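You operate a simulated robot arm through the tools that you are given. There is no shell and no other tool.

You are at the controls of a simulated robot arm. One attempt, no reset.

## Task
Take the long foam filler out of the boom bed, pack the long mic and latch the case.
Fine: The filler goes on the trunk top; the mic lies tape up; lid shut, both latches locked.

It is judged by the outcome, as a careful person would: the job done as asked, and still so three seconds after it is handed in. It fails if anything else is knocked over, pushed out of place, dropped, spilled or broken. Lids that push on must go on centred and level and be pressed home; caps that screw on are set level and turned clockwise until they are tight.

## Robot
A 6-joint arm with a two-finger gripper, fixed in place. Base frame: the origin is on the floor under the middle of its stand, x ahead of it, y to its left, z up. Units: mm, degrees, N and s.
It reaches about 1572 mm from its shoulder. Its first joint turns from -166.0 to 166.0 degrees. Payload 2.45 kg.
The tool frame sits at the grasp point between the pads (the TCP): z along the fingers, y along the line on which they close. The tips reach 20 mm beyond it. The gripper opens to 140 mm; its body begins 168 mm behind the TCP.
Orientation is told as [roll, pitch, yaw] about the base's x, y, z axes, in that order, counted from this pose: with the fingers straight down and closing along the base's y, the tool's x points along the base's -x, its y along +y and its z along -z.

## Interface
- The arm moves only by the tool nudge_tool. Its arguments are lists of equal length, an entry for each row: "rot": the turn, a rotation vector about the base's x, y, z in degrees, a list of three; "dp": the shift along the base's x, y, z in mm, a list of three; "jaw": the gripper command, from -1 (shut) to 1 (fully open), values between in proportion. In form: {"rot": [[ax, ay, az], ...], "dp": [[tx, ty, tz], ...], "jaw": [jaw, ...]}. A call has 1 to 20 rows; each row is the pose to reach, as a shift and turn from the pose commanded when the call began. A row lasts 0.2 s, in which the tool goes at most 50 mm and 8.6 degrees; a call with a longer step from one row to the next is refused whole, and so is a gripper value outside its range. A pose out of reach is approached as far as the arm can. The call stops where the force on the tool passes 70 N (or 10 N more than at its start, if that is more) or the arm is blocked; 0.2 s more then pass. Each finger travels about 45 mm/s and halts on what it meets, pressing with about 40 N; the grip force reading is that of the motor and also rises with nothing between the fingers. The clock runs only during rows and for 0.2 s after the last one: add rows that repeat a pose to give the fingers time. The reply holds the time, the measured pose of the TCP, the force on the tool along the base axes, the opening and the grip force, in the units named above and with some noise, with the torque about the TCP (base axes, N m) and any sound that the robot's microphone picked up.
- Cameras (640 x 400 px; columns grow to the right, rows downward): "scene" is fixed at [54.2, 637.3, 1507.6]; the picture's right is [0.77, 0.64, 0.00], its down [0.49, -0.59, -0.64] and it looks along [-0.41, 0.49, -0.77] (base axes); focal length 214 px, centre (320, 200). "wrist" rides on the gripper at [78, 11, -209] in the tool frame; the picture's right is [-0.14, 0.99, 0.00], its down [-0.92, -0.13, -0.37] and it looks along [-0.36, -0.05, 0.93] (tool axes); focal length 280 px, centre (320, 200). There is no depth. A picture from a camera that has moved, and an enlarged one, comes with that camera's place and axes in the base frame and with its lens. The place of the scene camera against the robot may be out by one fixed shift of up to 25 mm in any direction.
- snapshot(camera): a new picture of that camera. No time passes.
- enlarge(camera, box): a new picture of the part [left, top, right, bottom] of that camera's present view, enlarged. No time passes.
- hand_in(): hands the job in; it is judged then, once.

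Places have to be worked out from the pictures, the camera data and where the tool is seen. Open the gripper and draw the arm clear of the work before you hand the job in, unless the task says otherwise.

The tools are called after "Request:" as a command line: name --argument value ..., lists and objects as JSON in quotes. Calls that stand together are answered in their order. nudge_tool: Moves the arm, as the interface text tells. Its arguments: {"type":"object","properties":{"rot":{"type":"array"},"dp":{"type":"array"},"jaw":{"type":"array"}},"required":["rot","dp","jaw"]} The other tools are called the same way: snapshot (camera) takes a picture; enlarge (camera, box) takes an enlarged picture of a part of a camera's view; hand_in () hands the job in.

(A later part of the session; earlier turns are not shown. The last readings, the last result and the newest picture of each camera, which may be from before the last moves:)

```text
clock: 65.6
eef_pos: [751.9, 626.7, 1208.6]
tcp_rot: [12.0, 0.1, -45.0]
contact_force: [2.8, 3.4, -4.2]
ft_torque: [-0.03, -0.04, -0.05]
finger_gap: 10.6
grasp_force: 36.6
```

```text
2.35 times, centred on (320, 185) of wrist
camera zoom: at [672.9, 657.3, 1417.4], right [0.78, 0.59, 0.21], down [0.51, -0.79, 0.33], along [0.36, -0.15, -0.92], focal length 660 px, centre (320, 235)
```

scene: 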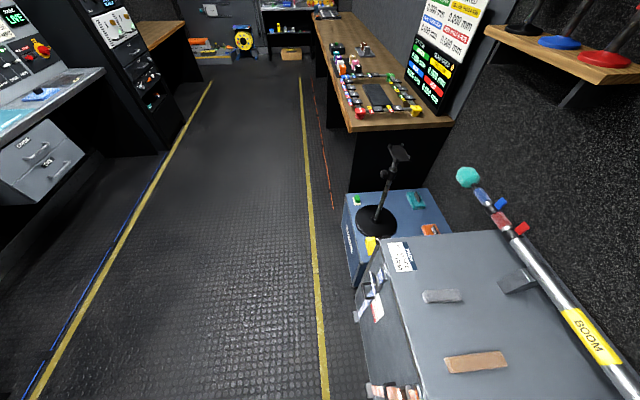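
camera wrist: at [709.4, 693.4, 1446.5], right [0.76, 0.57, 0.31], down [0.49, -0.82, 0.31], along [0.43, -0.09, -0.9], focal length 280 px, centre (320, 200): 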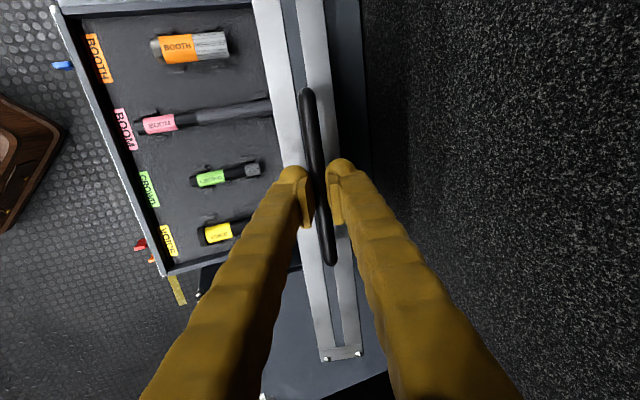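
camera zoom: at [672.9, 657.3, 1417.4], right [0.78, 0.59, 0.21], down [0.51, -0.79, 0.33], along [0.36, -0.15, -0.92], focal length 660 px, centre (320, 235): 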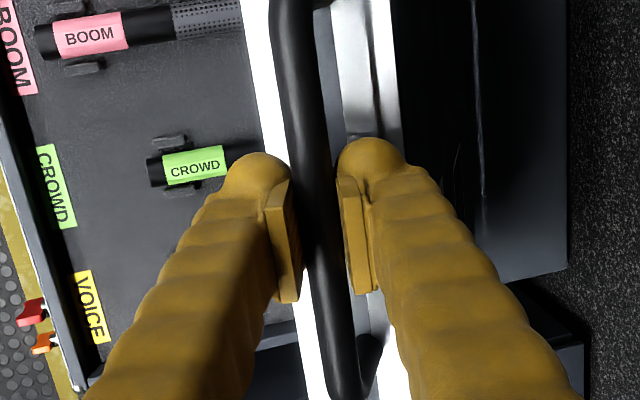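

The bar is now well inside the pads (about 9 mm beyond the TCP). I'll continue the arc with the corrected radius of 373 mm, a short stretch first.

Request:
nudge_tool --rot '[[-0.71, 0.71, 0], [-1.41, 1.41, 0], [-2.12, 2.12, 0], [-2.12, 2.12, 0]]' --dp '[[-12.6, -12.6, -7.6], [-25, -25, -16], [-37, -37, -25.3], [-37, -37, -25.3]]' --jaw '[-1, -1, -1, -1]'

Request:
enlarge --camera "wrist" --box '[220, 60, 420, 270]'

```text
clock: 66.6
eef_pos: [715.8, 589.3, 1182.1]
tcp_rot: [8.9, 0.1, -45.0]
contact_force: [6.2, 33.5, -46.0]
ft_torque: [-0.07, -0.13, -0.29]
finger_gap: 10.1
grasp_force: 37.6
```

```text
1.90 times, centred on (320, 165) of wrist
camera zoom: at [644.0, 628.0, 1392.0], right [0.79, 0.59, 0.15], down [0.52, -0.78, 0.34], along [0.32, -0.19, -0.93], focal length 534 px, centre (320, 267)
```

zoom: 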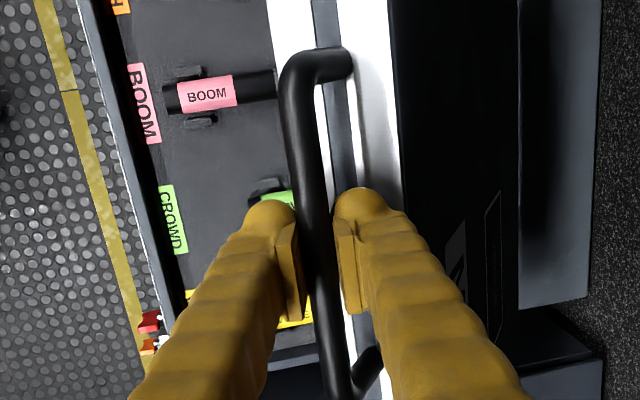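

The reaction is now radially inward (~54 N), so the real arc curves in slightly faster. I'll relax toward the hinge by several mm and re-measure.

Request:
nudge_tool --rot '[[0, 0, 0], [0, 0, 0], [0, 0, 0]]' --dp '[[1.4, 1.4, -3.5], [2.8, 2.8, -6.9], [2.8, 2.8, -6.9]]' --jaw '[-1, -1, -1]'

```text
clock: 67.4
eef_pos: [717.2, 590.5, 1181.5]
tcp_rot: [9.3, 0.0, -45.0]
contact_force: [-14.5, -3.9, 24.6]
ft_torque: [0.0, 0.08, -0.18]
finger_gap: 9.4
grasp_force: 36.4
```

The measured points now fit a hinge at (f≈1119, z≈852) with radius ≈374 mm. Continuing with that fit.

Request:
nudge_tool --rot '[[-0.71, 0.71, 0], [-1.41, 1.41, 0], [-2.12, 2.12, 0], [-2.83, 2.83, 0], [-2.83, 2.83, 0]]' --dp '[[-12.6, -12.6, -8.3], [-23.8, -23.8, -19.7], [-34.4, -34.4, -31.8], [-44.8, -44.8, -44.8], [-44.8, -44.8, -44.8]]' --jaw '[-1, -1, -1, -1, -1]'

Request:
enlarge --camera "wrist" --box '[220, 60, 420, 270]'

```text
clock: 68.6
eef_pos: [670.3, 546.1, 1133.8]
tcp_rot: [5.1, 0.2, -45.0]
contact_force: [26.4, -12.1, -9.6]
ft_torque: [-0.07, -0.06, -0.48]
finger_gap: 9.4
grasp_force: 36.9
```

```text
1.90 times, centred on (320, 165) of wrist
camera zoom: at [609.0, 595.5, 1343.6], right [0.8, 0.6, 0.09], down [0.54, -0.77, 0.35], along [0.28, -0.23, -0.93], focal length 534 px, centre (320, 267)
```

zoom: 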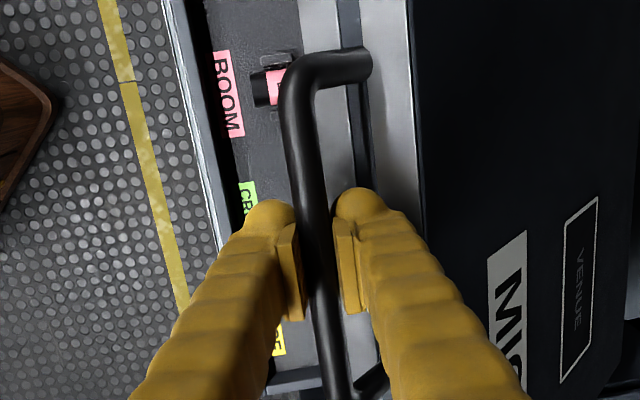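

Forces are moderate and the lid follows well. Continuing down the arc.

Request:
nudge_tool --rot '[[-0.71, 0.71, 0], [-1.41, 1.41, 0], [-2.12, 2.12, 0], [-2.83, 2.83, 0], [-2.83, 2.83, 0]]' --dp '[[-8.5, -10.7, -14.3], [-17.7, -19.9, -28.8], [-26.3, -28.5, -44], [-34.5, -36.7, -59.8], [-34.5, -36.7, -59.8]]' --jaw '[-1, -1, -1, -1, -1]'

Request:
snapshot --camera "wrist"

```text
clock: 69.8
eef_pos: [635.2, 510.2, 1076.1]
tcp_rot: [1.1, 0.3, -44.9]
contact_force: [-29.1, 13.0, 6.5]
ft_torque: [0.01, 0.04, -0.55]
finger_gap: 9.2
grasp_force: 37.2
```

```text
taken
camera wrist: at [585.5, 568.9, 1285.4], right [0.8, 0.6, 0.02], down [0.56, -0.75, 0.36], along [0.23, -0.28, -0.93], focal length 280 px, centre (320, 200)
```

wrist: 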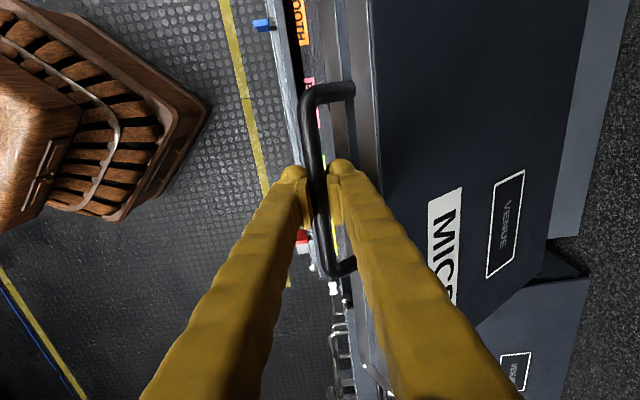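

The lid is about 30° from closed. Continuing along the same arc with small corrections.

Request:
nudge_tool --rot '[[-0.35, 0.35, 0], [-0.71, 0.71, 0], [-0.71, 0.71, 0], [-0.71, 0.71, 0], [-0.71, 0.71, 0]]' --dp '[[-8.1, -7.1, -16.8], [-15.1, -14.1, -33.8], [-21.5, -20.5, -51.3], [-27.2, -26.2, -69.3], [-27.2, -26.2, -69.3]]' --jaw '[-1, -1, -1, -1, -1]'

Request:
snapshot --camera "wrist"

Request:
enlarge --camera "wrist" --box '[220, 60, 420, 270]'

```text
clock: 71.1
eef_pos: [609.8, 481.9, 1004.9]
tcp_rot: [-0.1, 0.2, -45.0]
contact_force: [-12.0, -7.9, 3.9]
ft_torque: [0.03, -0.02, -0.64]
finger_gap: 8.8
grasp_force: 35.9
stopped in row 5: the force on the tool passed its limit at 71 N (the readings are from after the stop); the commanded pose is now the measured one
```

```text
taken
camera wrist: at [561.6, 543.7, 1214.3], right [0.8, 0.6, 0.0], down [0.56, -0.74, 0.37], along [0.22, -0.29, -0.93], focal length 280 px, centre (320, 200)
```

wrist: 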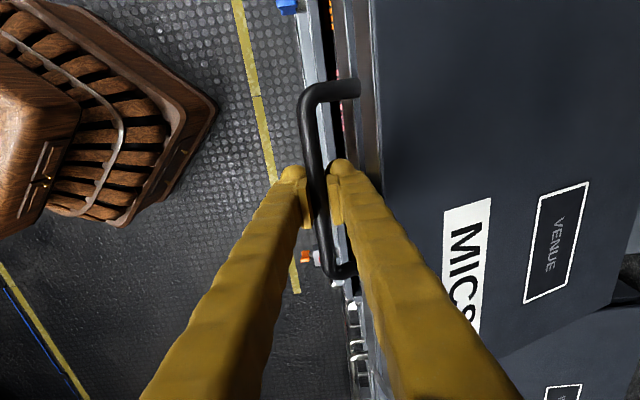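

```text
1.90 times, centred on (320, 165) of wrist
camera zoom: at [561.6, 543.7, 1214.3], right [0.8, 0.6, 0.0], down [0.56, -0.74, 0.37], along [0.22, -0.29, -0.93], focal length 534 px, centre (320, 267)
```

zoom: 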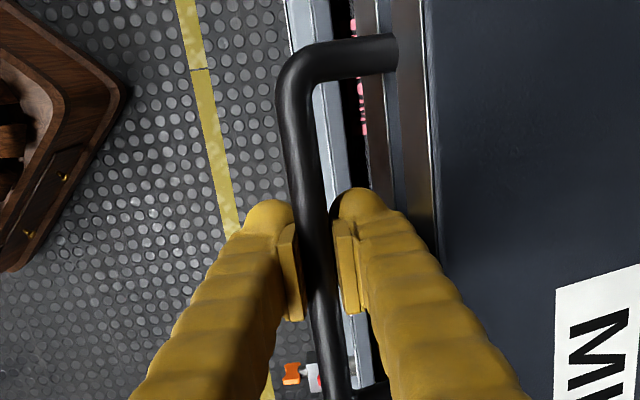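

Only about 20° remain; the last stop was a brief peak and the readings are calm now. I'll continue in smaller steps.

Request:
nudge_tool --rot '[[0, 0, 0], [0, 0, 0], [0, 0, 0], [0, 0, 0]]' --dp '[[-5.2, -5.2, -15.3], [-8.9, -8.9, -30.8], [-12.2, -12.2, -46.6], [-12.2, -12.2, -46.6]]' --jaw '[-1, -1, -1, -1]'

Request:
snapshot --camera "wrist"

```text
clock: 72.1
eef_pos: [596.2, 469.2, 957.3]
tcp_rot: [-0.1, 0.3, -45.1]
contact_force: [-16.8, 12.5, -3.2]
ft_torque: [0.04, 0.09, -0.67]
finger_gap: 8.7
grasp_force: 36.3
```

```text
taken
camera wrist: at [549.2, 531.0, 1167.4], right [0.8, 0.6, 0.0], down [0.56, -0.74, 0.37], along [0.22, -0.29, -0.93], focal length 280 px, centre (320, 200)
```

wrist: 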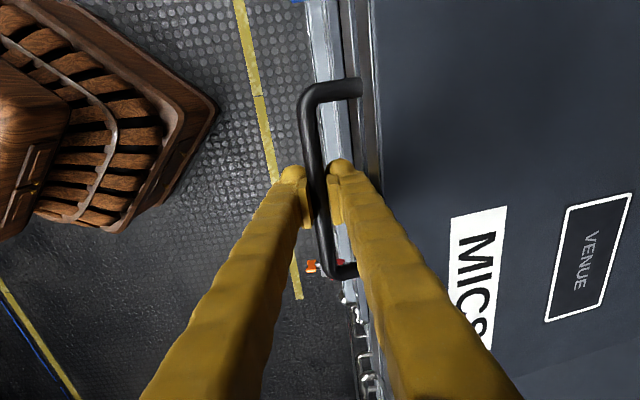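

Still calm. Lowering the lid to within a few degrees of closing.

Request:
nudge_tool --rot '[[0, 0, 0], [0, 0, 0], [0, 0, 0], [0, 0, 0]]' --dp '[[-2.8, -2.0, -14.5], [-5.1, -4.3, -30.7], [-6.8, -6.0, -45], [-6.8, -6.0, -45]]' --jaw '[-1, -1, -1, -1]'

Request:
snapshot --camera "wrist"

Request:
enlarge --camera "wrist" --box '[220, 60, 420, 270]'

```text
clock: 73.1
eef_pos: [589.9, 461.0, 911.4]
tcp_rot: [-0.3, 0.2, -45.0]
contact_force: [-51.3, -42.0, 6.6]
ft_torque: [0.05, -0.29, -0.76]
finger_gap: 8.7
grasp_force: 36.8
```

```text
taken
camera wrist: at [542.6, 524.3, 1121.6], right [0.8, 0.6, -0.01], down [0.56, -0.74, 0.37], along [0.22, -0.3, -0.93], focal length 280 px, centre (320, 200)
```

wrist: 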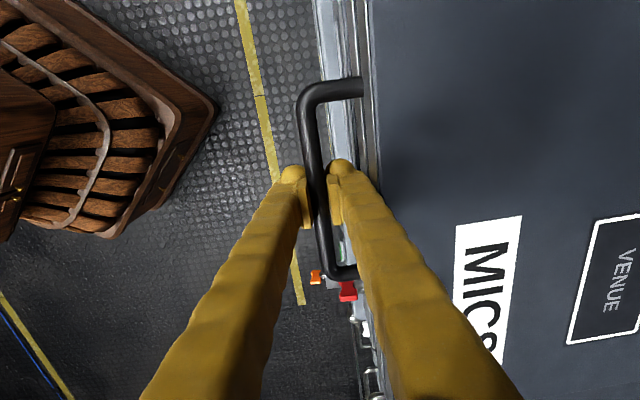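

```text
1.90 times, centred on (320, 165) of wrist
camera zoom: at [542.6, 524.3, 1121.6], right [0.8, 0.6, -0.01], down [0.56, -0.74, 0.37], along [0.22, -0.3, -0.93], focal length 534 px, centre (320, 267)
```

zoom: 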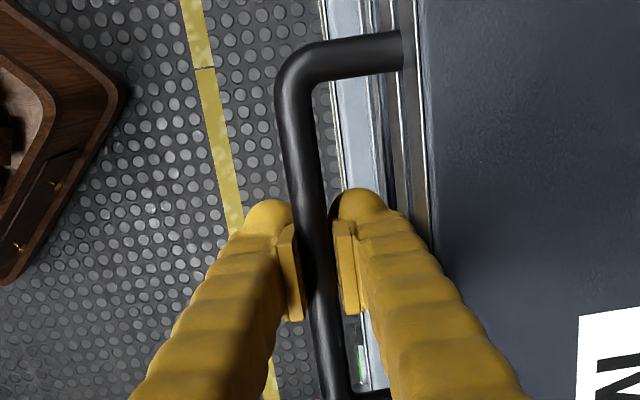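

The reaction is 66 N along −f: the far finger has little room between bar and lid rim. I'll ease the tool toward −f to relieve it.

Request:
nudge_tool --rot '[[0, 0, 0], [0, 0, 0], [0, 0, 0]]' --dp '[[-2, -2, 0], [-4.2, -4.2, 0], [-4.2, -4.2, 0]]' --jaw '[-1, -1, -1]'

Request:
enlarge --camera "wrist" --box '[270, 140, 400, 240]'

```text
clock: 73.9
eef_pos: [590.9, 462.0, 914.2]
tcp_rot: [0.4, 0.2, -45.0]
contact_force: [6.4, 28.4, -7.6]
ft_torque: [0.0, 0.05, -0.65]
finger_gap: 8.8
grasp_force: 36.4
```

```text
4.00 times, centred on (335, 190) of wrist
camera zoom: at [541.0, 522.8, 1123.9], right [0.8, 0.6, 0.0], down [0.56, -0.74, 0.37], along [0.22, -0.29, -0.93], focal length 1122 px, centre (260, 240)
```

zoom: 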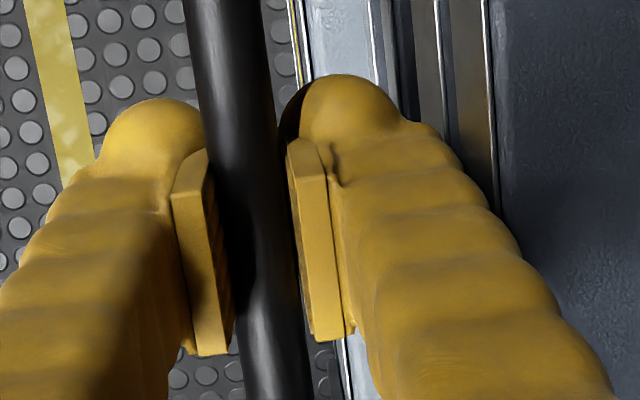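

Now nearly balanced. I'll lower the last ~28 mm in small steps, watching for the lid seating.

Request:
nudge_tool --rot '[[0, 0, 0], [0, 0, 0], [0, 0, 0]]' --dp '[[0.4, 0.4, -7], [0.2, 0.2, -14], [0.2, 0.2, -14]]' --jaw '[-1, -1, -1]'

```text
clock: 74.7
eef_pos: [587.8, 459.0, 897.2]
tcp_rot: [-0.1, 0.2, -45.0]
contact_force: [2.5, 25.6, -8.3]
ft_torque: [-0.15, 0.03, -0.67]
finger_gap: 8.7
grasp_force: 36.9
```

Force is small and steady; lowering further.

Request:
nudge_tool --rot '[[0, 0, 0], [0, 0, 0], [0, 0, 0]]' --dp '[[0.2, 0.6, -4], [0.2, 0.8, -8], [0.2, 0.8, -8]]' --jaw '[-1, -1, -1]'

Request:
snapshot --camera "wrist"

```text
clock: 75.5
eef_pos: [586.7, 458.7, 891.2]
tcp_rot: [-0.1, 0.0, -45.0]
contact_force: [10.7, -8.5, -5.4]
ft_torque: [-0.1, -0.1, -0.68]
finger_gap: 8.8
grasp_force: 36.3
```

```text
taken
camera wrist: at [539.8, 521.5, 1101.2], right [0.8, 0.6, 0.0], down [0.56, -0.74, 0.37], along [0.22, -0.29, -0.93], focal length 280 px, centre (320, 200)
```

wrist: 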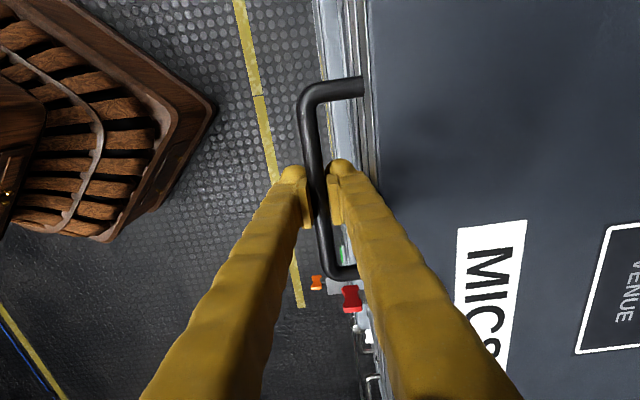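

Nearly zero load at TCP z=891. Down a little more until it seats.

Request:
nudge_tool --rot '[[0, 0, 0], [0, 0, 0], [0, 0, 0], [0, 0, 0]]' --dp '[[0, 0, -3], [-0.2, -0.2, -6], [-0.3, -0.3, -8], [-0.3, -0.3, -8]]' --jaw '[-1, -1, -1, -1]'

```text
clock: 76.5
eef_pos: [585.8, 459.5, 881.8]
tcp_rot: [-0.1, 0.2, -45.1]
contact_force: [-4.2, -48.4, -2.9]
ft_torque: [0.18, -0.02, -0.55]
finger_gap: 8.9
grasp_force: 36.4
```

Not seated yet; I'll trim the sideways load and go down another few mm.

Request:
nudge_tool --rot '[[0, 0, 0], [0, 0, 0], [0, 0, 0], [0, 0, 0]]' --dp '[[-1, -2.3, 0], [-1, -2.3, -3], [-1, -2.3, -5], [-1, -2.3, -5]]' --jaw '[-1, -1, -1, -1]'

Request:
enlarge --camera "wrist" --box '[280, 0, 420, 120]'

```text
clock: 77.5
eef_pos: [585.7, 459.8, 880.1]
tcp_rot: [0.1, 0.2, -45.0]
contact_force: [-15.7, 0.6, 21.1]
ft_torque: [0.09, 0.08, -0.72]
finger_gap: 8.9
grasp_force: 36.7
```

```text
3.33 times, centred on (350, 60) of wrist
camera zoom: at [537.8, 520.9, 1089.6], right [0.8, 0.6, 0.0], down [0.56, -0.74, 0.37], along [0.22, -0.29, -0.93], focal length 935 px, centre (220, 667)
```

zoom: 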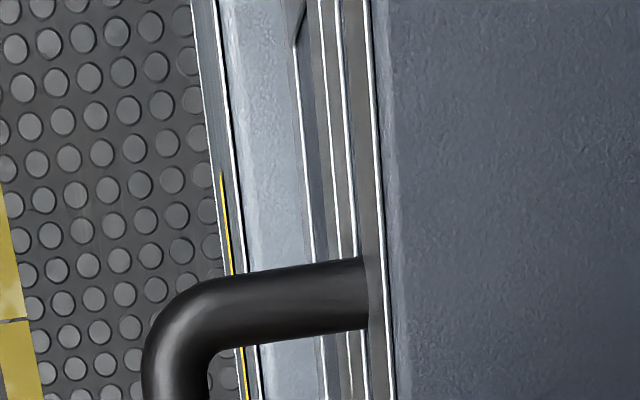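

An upward reaction of 21 N at TCP z=880 shows the lid has seated. I'll open just enough to free the bar (little room by the rim) and rise.

Request:
nudge_tool --rot '[[0, 0, 0], [0, 0, 0], [0, 0, 0], [0, 0, 0]]' --dp '[[0, 0, 1], [-1, -1, 2], [-1, -1, 2], [-1, -1, 2]]' --jaw '[-0.8, -0.76, -0.743, -0.743]'

Request:
snapshot --camera "wrist"

```text
clock: 78.5
eef_pos: [584.8, 456.0, 879.9]
tcp_rot: [-0.1, 0.1, -45.1]
contact_force: [0.1, -0.8, -0.2]
ft_torque: [0.0, 0.0, 0.01]
finger_gap: 18.0
grasp_force: 0.0
```

```text
taken
camera wrist: at [537.0, 519.2, 1090.2], right [0.8, 0.6, 0.0], down [0.56, -0.74, 0.37], along [0.22, -0.29, -0.93], focal length 280 px, centre (320, 200)
```

wrist: 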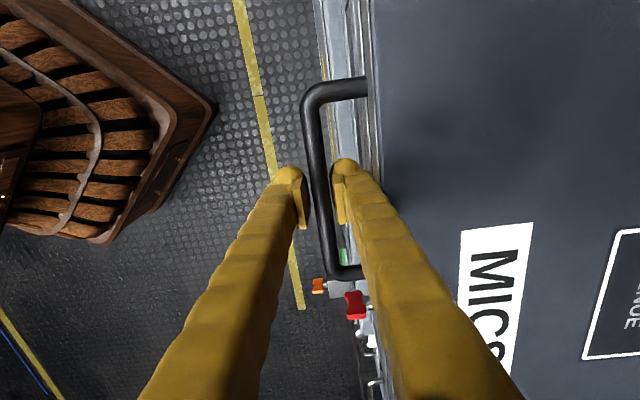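

The bar is free of the pads. Rising straight up, clear of the handle.

Request:
nudge_tool --rot '[[0, 0, 0], [0, 0, 0], [0, 0, 0], [0, 0, 0], [0, 0, 0], [0, 0, 0], [0, 0, 0]]' --dp '[[0, 0, 8], [0, 0, 20], [0, 0, 40], [0, 0, 70], [0, 0, 110], [0, 0, 150], [0, 0, 150]]' --jaw '[-0.743, -0.743, -0.743, -0.743, -0.743, -0.743, -0.743]'

Request:
snapshot --camera "wrist"

Request:
snapshot --camera "scene"

```text
clock: 80.1
eef_pos: [587.4, 454.9, 1030.4]
tcp_rot: [-0.1, 0.2, -45.0]
contact_force: [0.3, -0.8, -0.1]
ft_torque: [-0.05, 0.0, -0.02]
finger_gap: 18.2
grasp_force: 0.0
```

```text
taken
camera wrist: at [539.4, 518.4, 1241.0], right [0.8, 0.6, 0.0], down [0.56, -0.74, 0.37], along [0.22, -0.29, -0.93], focal length 280 px, centre (320, 200)
```

wrist: 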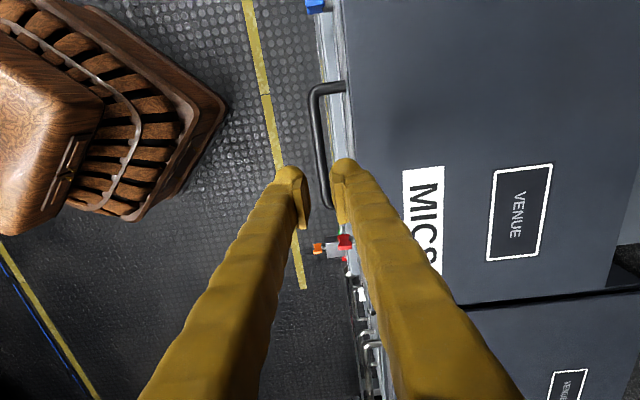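

```text
taken
```

scene: 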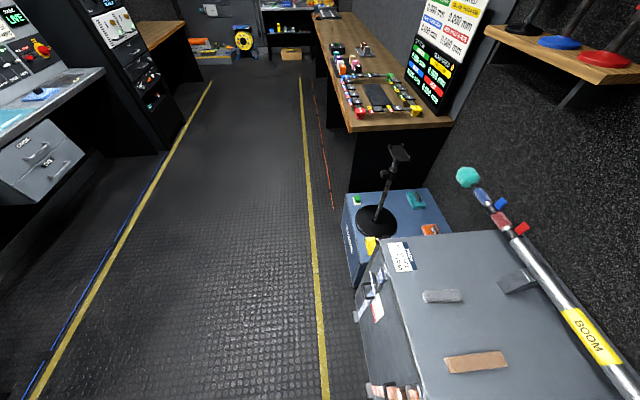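

The lid is down (MICS label now on top) and nothing else moved. Next, the latches: I'll turn the gripper back to 45° and move beside the blue latch to view it from the front.

Request:
nudge_tool --rot '[[0, 0, 8], [0, 0, 16], [0, 0, 24], [0, 0, 32], [0, 0, 40], [0, 0, 48], [0, 0, 56], [0, 0, 64], [0, 0, 72], [0, 0, 80], [0, 0, 88], [0, 0, 90], [0, 0, 90]]' --dp '[[-15, 8, 10], [-30, 16, 20], [-45, 25, 20], [-60, 34, 20], [-75, 43, 20], [-90, 52, 20], [-105, 60, 20], [-120, 69, 20], [-135, 78, 20], [-148, 86, 20], [-160, 93, 20], [-160, 93, 20], [-160, 93, 20]]' --jaw '[0, 0.5, 1, 1, 1, 1, 1, 1, 1, 1, 1, 1, 1]'

Request:
nudge_tool --rot '[[5, -5, 0], [10, -10, 0], [15, -15, 0], [20, -20, 0], [25, -25, 0], [28.3, -28.3, 0], [28.3, -28.3, 0], [28.3, -28.3, 0]]' --dp '[[0, 0, -20], [0, 0, -50], [0, 0, -80], [0, 0, -110], [0, 0, -140], [0, 0, -170], [0, 0, -180], [0, 0, -180]]' --jaw '[1, 1, 1, 1, 1, 1, 1, 1]'

Request:
snapshot --camera "wrist"

```text
clock: 82.9
eef_pos: [425.3, 550.4, 1047.4]
tcp_rot: [-0.1, 0.1, 45.0]
contact_force: [0.5, 0.5, 0.0]
ft_torque: [0.01, -0.04, -0.03]
finger_gap: 140.0
grasp_force: 0.0
```

```text
clock: 84.9
eef_pos: [441.3, 508.2, 858.3]
tcp_rot: [1.7, -36.2, 29.4]
contact_force: [-0.1, -1.0, 0.0]
ft_torque: [-0.01, -0.02, -0.01]
finger_gap: 140.0
grasp_force: 0.0
out of reach, approached as far as the arm can: row 5, 6
stopped in row 8: the arm was blocked; the commanded pose is now the measured one
```

```text
taken
camera wrist: at [276.0, 419.5, 982.7], right [-0.41, 0.91, 0.11], down [0.53, 0.14, 0.84], along [0.75, 0.39, -0.54], focal length 280 px, centre (320, 200)
```

wrist: 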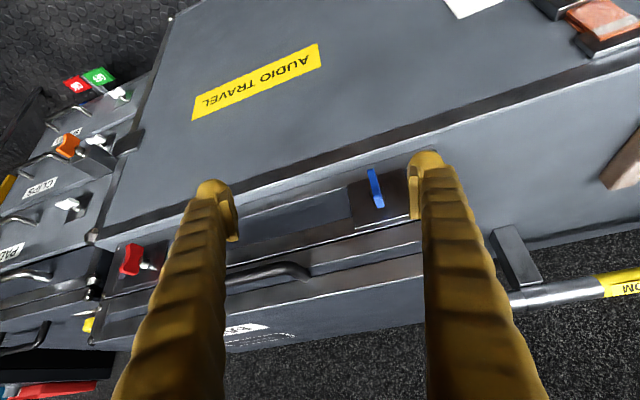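

The arm reached its limit at this tilt (joint blocked, no contact force), so steep approaches are out. Still, the view shows the front; let me enlarge the latches and the lid seam.

Request:
enlarge --camera "wrist" --box '[330, 140, 430, 260]'

Request:
enlarge --camera "wrist" --box '[80, 210, 440, 350]'

Request:
enlarge --camera "wrist" --box '[80, 220, 200, 310]'

```text
3.33 times, centred on (380, 200) of wrist
camera zoom: at [276.0, 419.5, 982.7], right [-0.41, 0.91, 0.11], down [0.53, 0.14, 0.84], along [0.75, 0.39, -0.54], focal length 935 px, centre (120, 200)
```

zoom: 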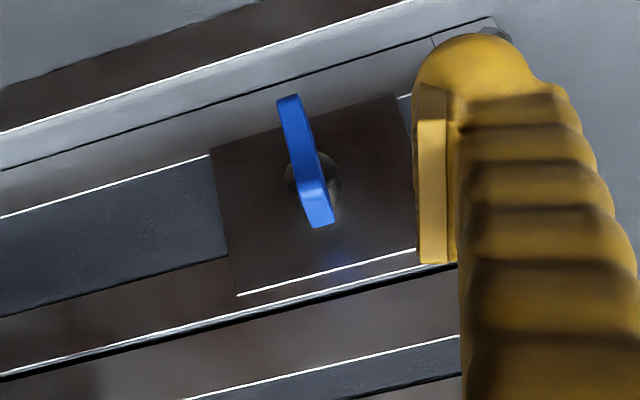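

```text
1.78 times, centred on (260, 280) of wrist
camera zoom: at [276.0, 419.5, 982.7], right [-0.41, 0.91, 0.11], down [0.53, 0.14, 0.84], along [0.75, 0.39, -0.54], focal length 498 px, centre (427, 58)
```

zoom: 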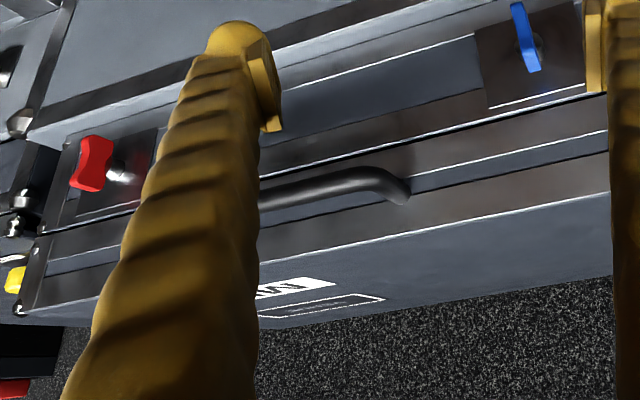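

```text
4.44 times, centred on (140, 265) of wrist
camera zoom: at [276.0, 419.5, 982.7], right [-0.41, 0.91, 0.11], down [0.53, 0.14, 0.84], along [0.75, 0.39, -0.54], focal length 1246 px, centre (1120, -89)
```

zoom: 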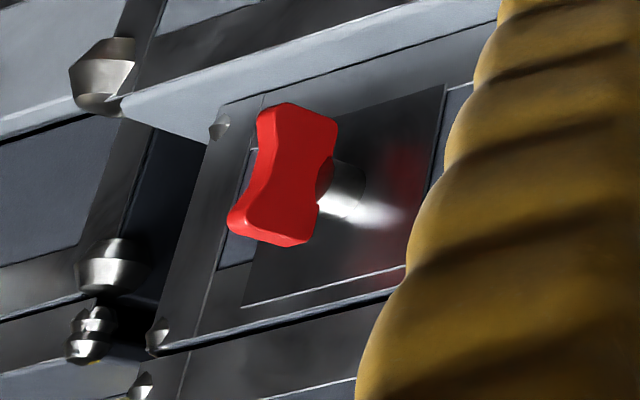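

The lid seam is fully closed, and the wings are thin plates (about 8 mm in s, 20 mm deep, ~42 mm tall) standing vertical. I'll straighten the tool and rise before working the latches from above.

Request:
nudge_tool --rot '[[-2.4, 3.8, 0], [-5.5, 8.7, 0], [-9, 14.3, 0], [-12.5, 19.9, 0], [-16, 25.5, 0], [-19.3, 30.7, 0], [-19.3, 30.7, 0]]' --dp '[[0, 0, 25], [0, 0, 60], [0, 0, 95], [0, 0, 130], [0, 0, 160], [0, 0, 190], [0, 0, 190]]' --jaw '[1, 1, 1, 1, 1, 1, 1]'

```text
clock: 86.5
eef_pos: [440.6, 511.5, 1052.9]
tcp_rot: [0.2, 0.2, 30.0]
contact_force: [0.3, 0.2, -0.5]
ft_torque: [0.02, 0.03, -0.02]
finger_gap: 140.1
grasp_force: 0.1
```

Straight again. Now yaw to 45° and take a close top-front view of the blue latch.

Request:
nudge_tool --rot '[[0, 0, 5], [0, 0, 10], [0, 0, 15], [0, 0, 15], [0, 0, 15]]' --dp '[[-2, 15, -30], [-4, 30, -60], [-6, 43, -85], [-6, 43.5, -93], [-6, 43.5, -93]]' --jaw '[1, 1, 1, 1, 1]'

Request:
snapshot --camera "wrist"

Request:
enlarge --camera "wrist" --box '[240, 120, 400, 260]'

```text
clock: 87.7
eef_pos: [434.9, 554.8, 957.8]
tcp_rot: [0.1, 0.0, 45.0]
contact_force: [-0.1, 0.9, 0.0]
ft_torque: [-0.02, 0.0, 0.0]
finger_gap: 140.2
grasp_force: 0.0
```

```text
taken
camera wrist: at [372.3, 505.7, 1167.4], right [-0.6, 0.8, 0.0], down [0.74, 0.56, 0.37], along [0.29, 0.22, -0.93], focal length 280 px, centre (320, 200)
```

wrist: 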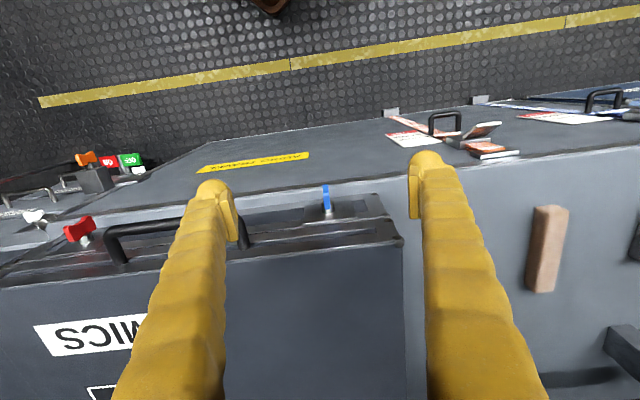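

```text
2.86 times, centred on (320, 190) of wrist
camera zoom: at [372.3, 505.7, 1167.4], right [-0.6, 0.8, 0.0], down [0.74, 0.56, 0.37], along [0.29, 0.22, -0.93], focal length 801 px, centre (320, 229)
```

zoom: 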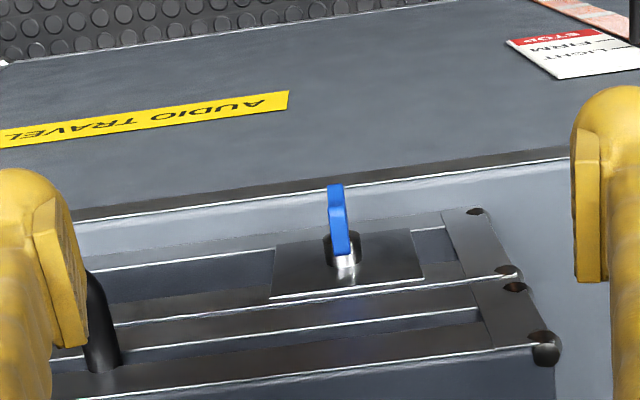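

The blue wing is at about s=85, f=743–762, z≈794–836, stem axis z≈815. Plan: with closed fingers pointing down beside the wing, push its top around its axis. I'll close the jaws and move to the +s side above the latch.

Request:
nudge_tool --rot '[[0, 0, 0], [0, 0, 0], [0, 0, 0], [0, 0, 0], [0, 0, 0], [0, 0, 0], [0, 0, 0], [0, 0, 0]]' --dp '[[3, 20, 0], [6, 40, 0], [9.2, 61.8, 0], [9.2, 61.8, -20], [9.2, 61.8, -50], [9.2, 61.8, -80], [9.2, 61.8, -88], [9.2, 61.8, -88]]' --jaw '[0.5, 0, -0.5, -1, -1, -1, -1, -1]'

Request:
snapshot --camera "wrist"

Request:
enlarge --camera "wrist" --box '[220, 120, 400, 260]'

```text
clock: 89.5
eef_pos: [443.4, 612.7, 866.9]
tcp_rot: [0.1, 0.1, 44.9]
contact_force: [-0.4, 0.6, 0.1]
ft_torque: [0.0, 0.0, 0.04]
finger_gap: 0.0
grasp_force: 13.0
```

```text
taken
camera wrist: at [381.0, 565.3, 1077.0], right [-0.6, 0.8, 0.0], down [0.74, 0.56, 0.37], along [0.29, 0.22, -0.93], focal length 280 px, centre (320, 200)
```

wrist: 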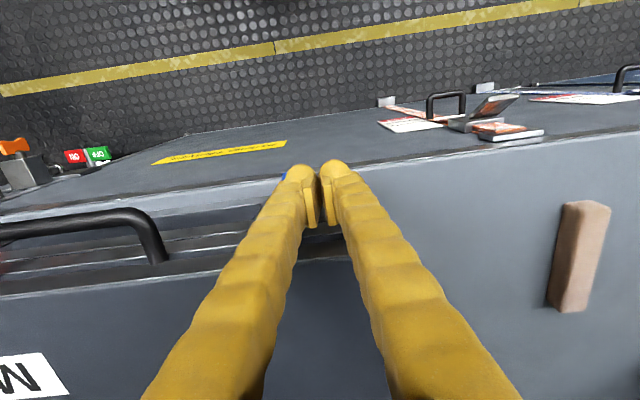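

```text
2.86 times, centred on (310, 190) of wrist
camera zoom: at [381.0, 565.3, 1077.0], right [-0.6, 0.8, 0.0], down [0.74, 0.56, 0.37], along [0.29, 0.22, -0.93], focal length 801 px, centre (349, 229)
```

zoom: 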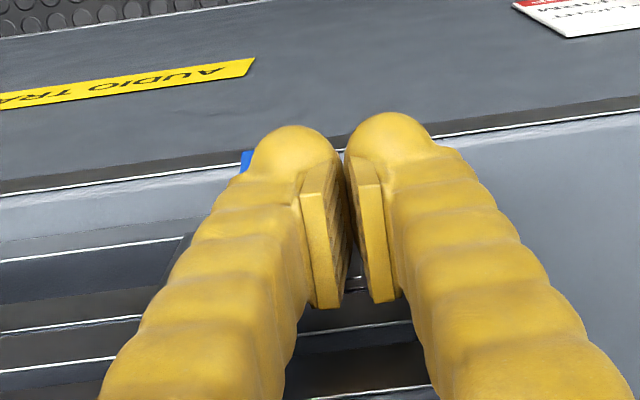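

The closed pair's outer side is ~27 mm from the tool centre, so there are only a few mm to the wing. I'll shift 4 mm away, then lower the tips beside the wing's upper half.

Request:
nudge_tool --rot '[[0, 0, 0], [0, 0, 0], [0, 0, 0], [0, 0, 0], [0, 0, 0]]' --dp '[[-0.7, 4.9, 0], [-0.7, 4.9, -10], [-0.7, 4.9, -20], [-0.7, 4.9, -28], [-0.7, 4.9, -28]]' --jaw '[-1, -1, -1, -1, -1]'

Request:
enlarge --camera "wrist" --box '[220, 120, 400, 260]'

```text
clock: 90.7
eef_pos: [444.5, 618.1, 839.0]
tcp_rot: [0.0, 0.1, 45.0]
contact_force: [0.4, 0.0, 0.8]
ft_torque: [0.01, 0.0, 0.0]
finger_gap: 0.0
grasp_force: 28.7
```

```text
2.86 times, centred on (310, 190) of wrist
camera zoom: at [380.9, 570.4, 1049.2], right [-0.6, 0.8, 0.0], down [0.74, 0.56, 0.37], along [0.29, 0.22, -0.93], focal length 801 px, centre (349, 229)
```

zoom: 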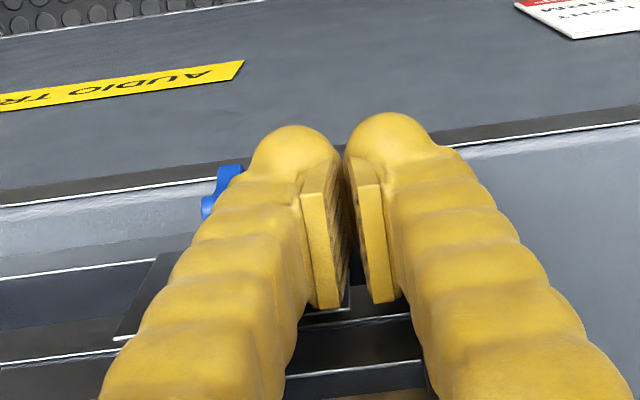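

The fingers are beside the wing's upper half. I'll push gently toward −s (clockwise as seen from the front) and watch the force.

Request:
nudge_tool --rot '[[0, 0, 0], [0, 0, 0], [0, 0, 0], [0, 0, 0]]' --dp '[[2.8, -2.8, 0], [4.9, -4.9, 0], [6.4, -6.4, 0], [6.4, -6.4, 0]]' --jaw '[-1, -1, -1, -1]'

Request:
enlarge --camera "wrist" --box '[220, 120, 400, 260]'

```text
clock: 91.7
eef_pos: [450.2, 611.1, 838.6]
tcp_rot: [0.1, 0.1, 45.0]
contact_force: [-2.1, 1.7, 0.8]
ft_torque: [-0.02, -0.01, 0.01]
finger_gap: 0.0
grasp_force: 29.6
```

```text
2.86 times, centred on (310, 190) of wrist
camera zoom: at [387.3, 563.5, 1049.4], right [-0.6, 0.8, 0.0], down [0.74, 0.56, 0.37], along [0.29, 0.22, -0.93], focal length 801 px, centre (349, 229)
```

zoom: 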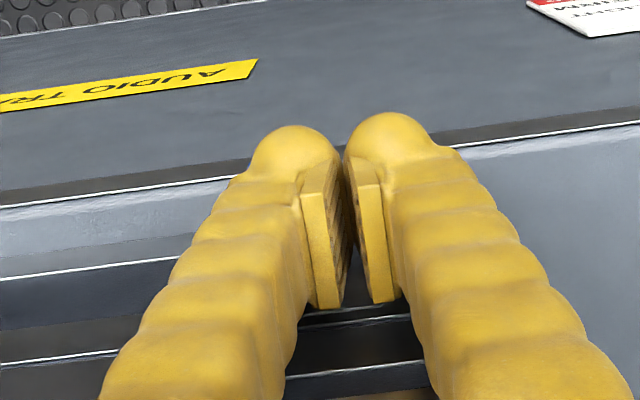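

Only ~2.7 N so far – just touching or moving easily. A bit further.

Request:
nudge_tool --rot '[[0, 0, 0], [0, 0, 0], [0, 0, 0]]' --dp '[[2.1, -2.1, 0], [3.5, -3.5, 0], [3.5, -3.5, 0]]' --jaw '[-1, -1, -1]'

Request:
enlarge --camera "wrist" --box '[220, 120, 400, 260]'

```text
clock: 92.5
eef_pos: [452.9, 607.6, 839.1]
tcp_rot: [0.1, 0.0, 45.1]
contact_force: [0.6, 2.3, 2.1]
ft_torque: [0.04, -0.05, 0.12]
finger_gap: 0.0
grasp_force: 29.1
```

```text
2.86 times, centred on (310, 190) of wrist
camera zoom: at [390.5, 559.2, 1049.0], right [-0.6, 0.8, 0.0], down [0.74, 0.56, 0.37], along [0.29, 0.22, -0.93], focal length 801 px, centre (349, 229)
```

zoom: 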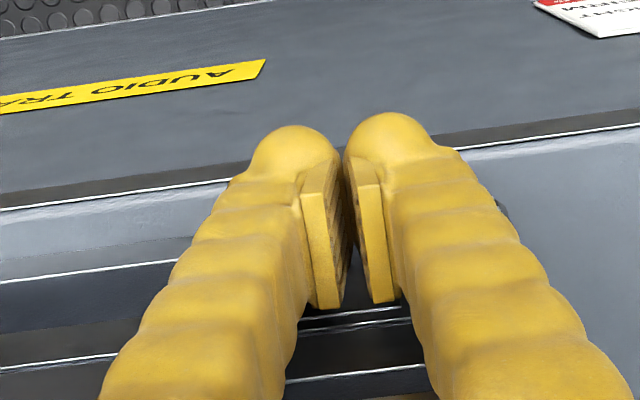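

Very little resistance: the wing seems to be turning freely in this direction. I'll continue sweeping over it in small steps.

Request:
nudge_tool --rot '[[0, 0, 0], [0, 0, 0], [0, 0, 0], [0, 0, 0]]' --dp '[[1.8, -1.8, 0], [3.5, -3.5, 0], [5.3, -5.3, 0], [5.3, -5.3, 0]]' --jaw '[-1, -1, -1, -1]'

Request:
snapshot --camera "wrist"

```text
clock: 93.5
eef_pos: [458.9, 603.5, 839.9]
tcp_rot: [0.1, 0.1, 45.1]
contact_force: [-0.3, 0.5, 1.4]
ft_torque: [0.01, 0.02, 0.01]
finger_gap: 0.3
grasp_force: 29.1
```

```text
taken
camera wrist: at [395.2, 554.1, 1050.1], right [-0.6, 0.8, 0.0], down [0.74, 0.56, 0.37], along [0.29, 0.22, -0.93], focal length 280 px, centre (320, 200)
```

wrist: 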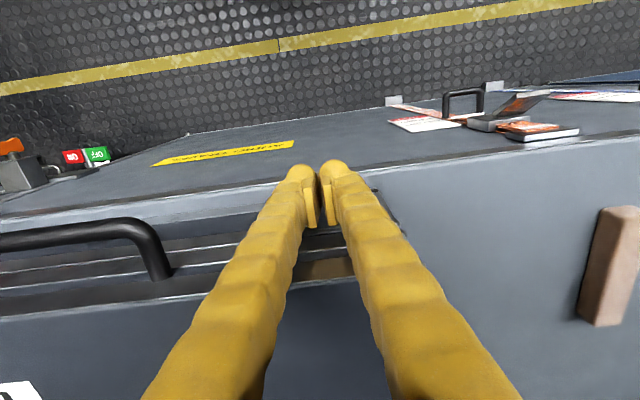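

Still no force, though the finger is now past the wing's axis. I'll rise and open the fingers to see what the wing did.

Request:
nudge_tool --rot '[[0, 0, 0], [0, 0, 0], [0, 0, 0], [0, 0, 0], [0, 0, 0], [0, 0, 0]]' --dp '[[0, 0, 15], [0, 0, 40], [-10, -10, 70], [-20, -20, 100], [-25, -25, 100], [-25, -25, 100]]' --jaw '[-1, -1, 0, 0.5, 1, 1]'

Request:
snapshot --camera "wrist"

Request:
enlarge --camera "wrist" --box '[240, 140, 400, 260]'

```text
clock: 94.9
eef_pos: [433.9, 579.3, 940.6]
tcp_rot: [0.1, 0.1, 45.0]
contact_force: [0.3, -0.1, 0.2]
ft_torque: [-0.02, 0.0, 0.01]
finger_gap: 85.0
grasp_force: 0.1
```

```text
taken
camera wrist: at [371.0, 530.8, 1151.1], right [-0.6, 0.8, 0.0], down [0.74, 0.56, 0.37], along [0.29, 0.22, -0.93], focal length 280 px, centre (320, 200)
```

wrist: 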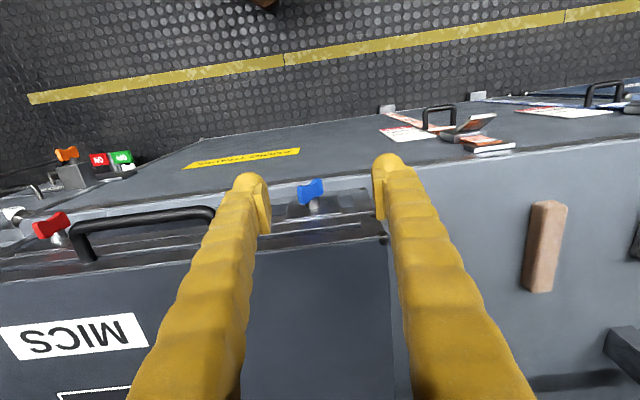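

```text
3.33 times, centred on (320, 200) of wrist
camera zoom: at [371.0, 530.8, 1151.1], right [-0.6, 0.8, 0.0], down [0.74, 0.56, 0.37], along [0.29, 0.22, -0.93], focal length 935 px, centre (320, 200)
```

zoom: 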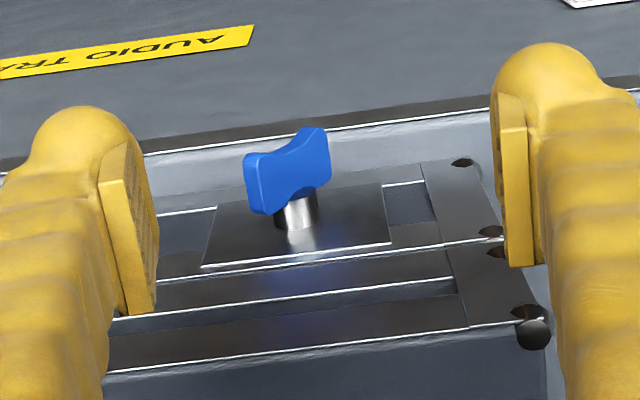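

The wing has turned freely clockwise by about 53° (left end up at z≈834, right end z≈814, axis ≈822). I'll now press its raised left end down with one fingertip (jaws partly open) until it meets its stop.

Request:
nudge_tool --rot '[[0, 0, 0], [0, 0, 0], [0, 0, 0], [0, 0, 0], [0, 0, 0], [0, 0, 0]]' --dp '[[8, 17, 0], [14.8, 34.1, 0], [14.8, 34.1, -30], [14.8, 34.1, -60], [14.8, 34.1, -72], [14.8, 34.1, -72]]' --jaw '[0, -0.143, -0.143, -0.143, -0.143, -0.143]'

Request:
snapshot --camera "wrist"

Request:
enlarge --camera "wrist" --box '[220, 130, 400, 260]'

```text
clock: 96.3
eef_pos: [448.7, 612.6, 868.5]
tcp_rot: [0.1, 0.1, 45.1]
contact_force: [-1.0, -0.1, -0.1]
ft_torque: [-0.02, 0.03, -0.01]
finger_gap: 59.7
grasp_force: 0.1
```

```text
taken
camera wrist: at [385.1, 564.5, 1078.2], right [-0.6, 0.8, 0.0], down [0.74, 0.56, 0.37], along [0.29, 0.22, -0.93], focal length 280 px, centre (320, 200)
```

wrist: 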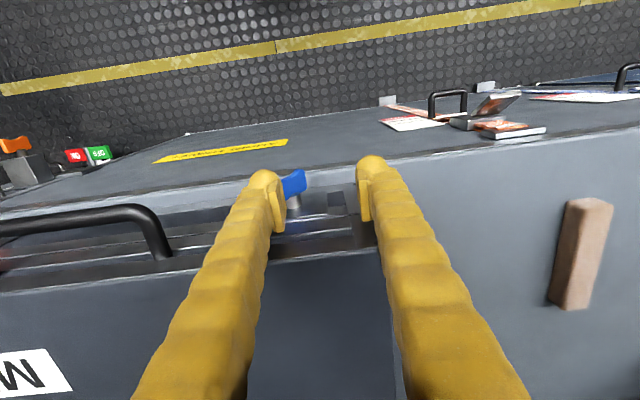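

```text
3.08 times, centred on (310, 195) of wrist
camera zoom: at [385.1, 564.5, 1078.2], right [-0.6, 0.8, 0.0], down [0.74, 0.56, 0.37], along [0.29, 0.22, -0.93], focal length 863 px, centre (351, 215)
```

zoom: 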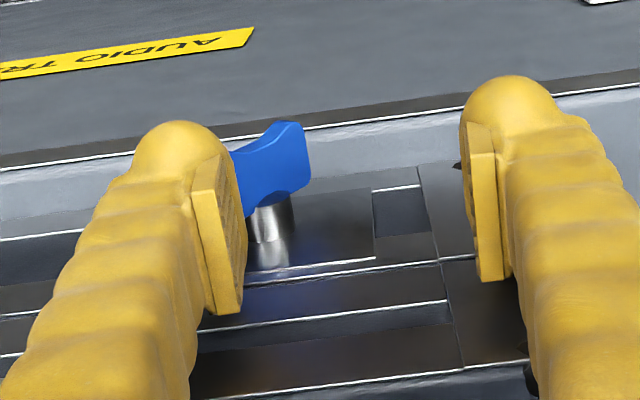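

The left finger is right over the raised end of the wing. Pressing down slowly.

Request:
nudge_tool --rot '[[0, 0, 0], [0, 0, 0], [0, 0, 0], [0, 0, 0], [0, 0, 0], [0, 0, 0]]' --dp '[[0, 0, -5], [0, 0, -9], [0, 0, -13], [0, 0, -16], [0, 0, -19], [0, 0, -19]]' --jaw '[-0.143, -0.143, -0.143, -0.143, -0.143, -0.143]'

Request:
enlarge --camera "wrist" --box '[220, 130, 400, 260]'

```text
clock: 97.7
eef_pos: [448.1, 612.4, 847.8]
tcp_rot: [0.2, 0.0, 45.1]
contact_force: [-1.4, 3.0, 4.8]
ft_torque: [-0.05, -0.13, 0.07]
finger_gap: 58.3
grasp_force: 0.1
```

```text
3.08 times, centred on (310, 195) of wrist
camera zoom: at [384.3, 564.3, 1058.6], right [-0.6, 0.8, 0.0], down [0.74, 0.56, 0.37], along [0.29, 0.22, -0.93], focal length 863 px, centre (351, 215)
```

zoom: 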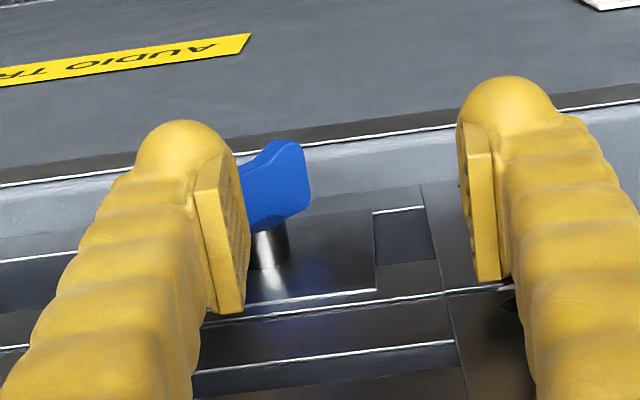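

A light 5 N contact and the wing continues to turn. Pressing further down until it meets a stop.

Request:
nudge_tool --rot '[[0, 0, 0], [0, 0, 0], [0, 0, 0], [0, 0, 0]]' --dp '[[0, 0, -2], [0, 0, -4], [0, 0, -6], [0, 0, -6]]' --jaw '[-0.143, -0.143, -0.143, -0.143]'

Request:
enlarge --camera "wrist" --box '[220, 130, 400, 260]'

```text
clock: 98.7
eef_pos: [448.6, 611.9, 843.4]
tcp_rot: [0.1, 0.1, 44.9]
contact_force: [0.0, 0.3, 2.1]
ft_torque: [-0.01, -0.07, 0.05]
finger_gap: 59.6
grasp_force: 0.2
```

```text
3.08 times, centred on (310, 195) of wrist
camera zoom: at [386.0, 563.9, 1052.3], right [-0.6, 0.8, 0.0], down [0.74, 0.56, 0.37], along [0.29, 0.22, -0.93], focal length 863 px, centre (351, 215)
```

zoom: 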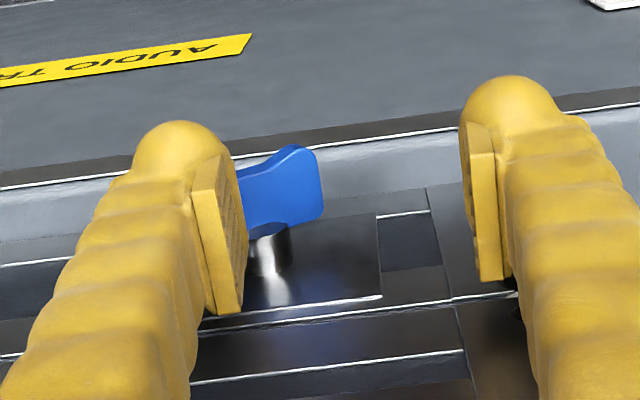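

Still turning freely. A few more millimetres.

Request:
nudge_tool --rot '[[0, 0, 0], [0, 0, 0], [0, 0, 0]]' --dp '[[0, 0, -2], [0, 0, -4], [0, 0, -4]]' --jaw '[-0.143, -0.143, -0.143]'

Request:
enlarge --camera "wrist" --box '[220, 130, 400, 260]'

```text
clock: 99.5
eef_pos: [449.7, 613.1, 837.7]
tcp_rot: [0.1, 0.2, 45.0]
contact_force: [1.7, 0.1, 5.1]
ft_torque: [-0.09, -0.12, 0.04]
finger_gap: 60.5
grasp_force: 0.4
```

```text
3.08 times, centred on (310, 195) of wrist
camera zoom: at [386.2, 563.9, 1048.3], right [-0.6, 0.8, 0.0], down [0.74, 0.56, 0.37], along [0.29, 0.22, -0.93], focal length 863 px, centre (351, 215)
```

zoom: 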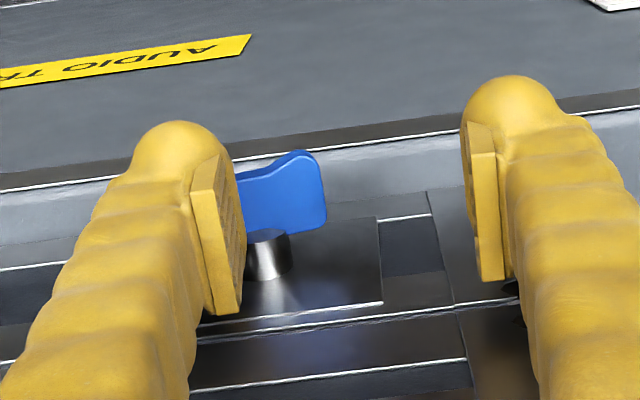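

The wing now looks parallel to the case edge (about horizontal). One more small press to find the stop.

Request:
nudge_tool --rot '[[0, 0, 0], [0, 0, 0], [0, 0, 0]]' --dp '[[0, 0, -1.5], [0, 0, -3], [0, 0, -3]]' --jaw '[-0.143, -0.143, -0.143]'

Request:
enlarge --camera "wrist" --box '[220, 130, 400, 260]'

```text
clock: 100.3
eef_pos: [449.5, 610.4, 835.1]
tcp_rot: [0.0, 0.1, 45.0]
contact_force: [2.1, 0.2, 6.7]
ft_torque: [-0.16, -0.25, 0.08]
finger_gap: 61.3
grasp_force: 1.1
```

```text
3.08 times, centred on (310, 195) of wrist
camera zoom: at [386.5, 563.4, 1045.7], right [-0.6, 0.8, 0.0], down [0.74, 0.56, 0.37], along [0.29, 0.22, -0.93], focal length 863 px, centre (351, 215)
```

zoom: 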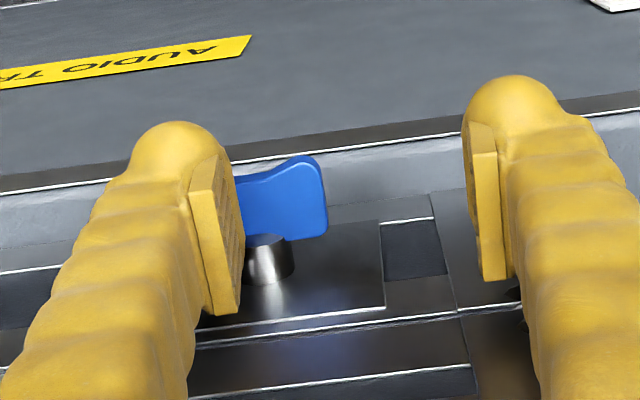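

The wing has gone slightly past horizontal without a hard stop, at only ~7 N. I'll lift off and look at the latch before deciding how far it must go.

Request:
nudge_tool --rot '[[0, 0, 0], [0, 0, 0], [0, 0, 0], [0, 0, 0], [0, 0, 0], [0, 0, 0]]' --dp '[[-2, 2, 10], [-4, 4, 30], [-12, -2, 60], [-22, -12, 90], [-27, -17, 100], [-27, -17, 100]]' --jaw '[-0.1, 0, 0.5, 1, 1, 1]'

Request:
snapshot --camera "wrist"

Request:
enlarge --camera "wrist" --box '[240, 140, 400, 260]'

```text
clock: 101.7
eef_pos: [420.5, 595.0, 935.0]
tcp_rot: [0.0, 0.1, 45.0]
contact_force: [-0.3, -0.1, 0.1]
ft_torque: [-0.03, 0.01, -0.01]
finger_gap: 140.0
grasp_force: 0.2
```

```text
taken
camera wrist: at [357.1, 547.7, 1145.8], right [-0.6, 0.8, 0.0], down [0.74, 0.56, 0.37], along [0.29, 0.22, -0.93], focal length 280 px, centre (320, 200)
```

wrist: 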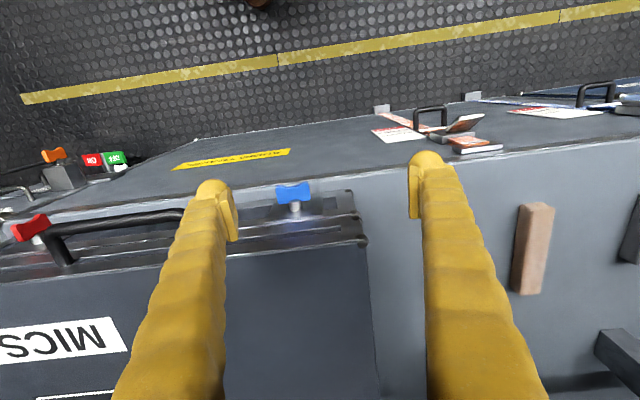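

```text
3.33 times, centred on (320, 200) of wrist
camera zoom: at [357.1, 547.7, 1145.8], right [-0.6, 0.8, 0.0], down [0.74, 0.56, 0.37], along [0.29, 0.22, -0.93], focal length 935 px, centre (320, 200)
```

zoom: 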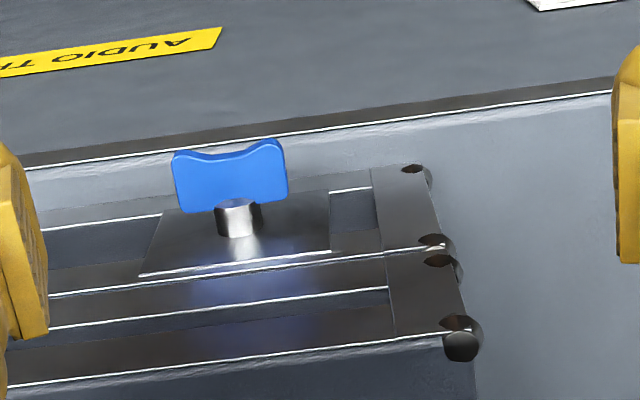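

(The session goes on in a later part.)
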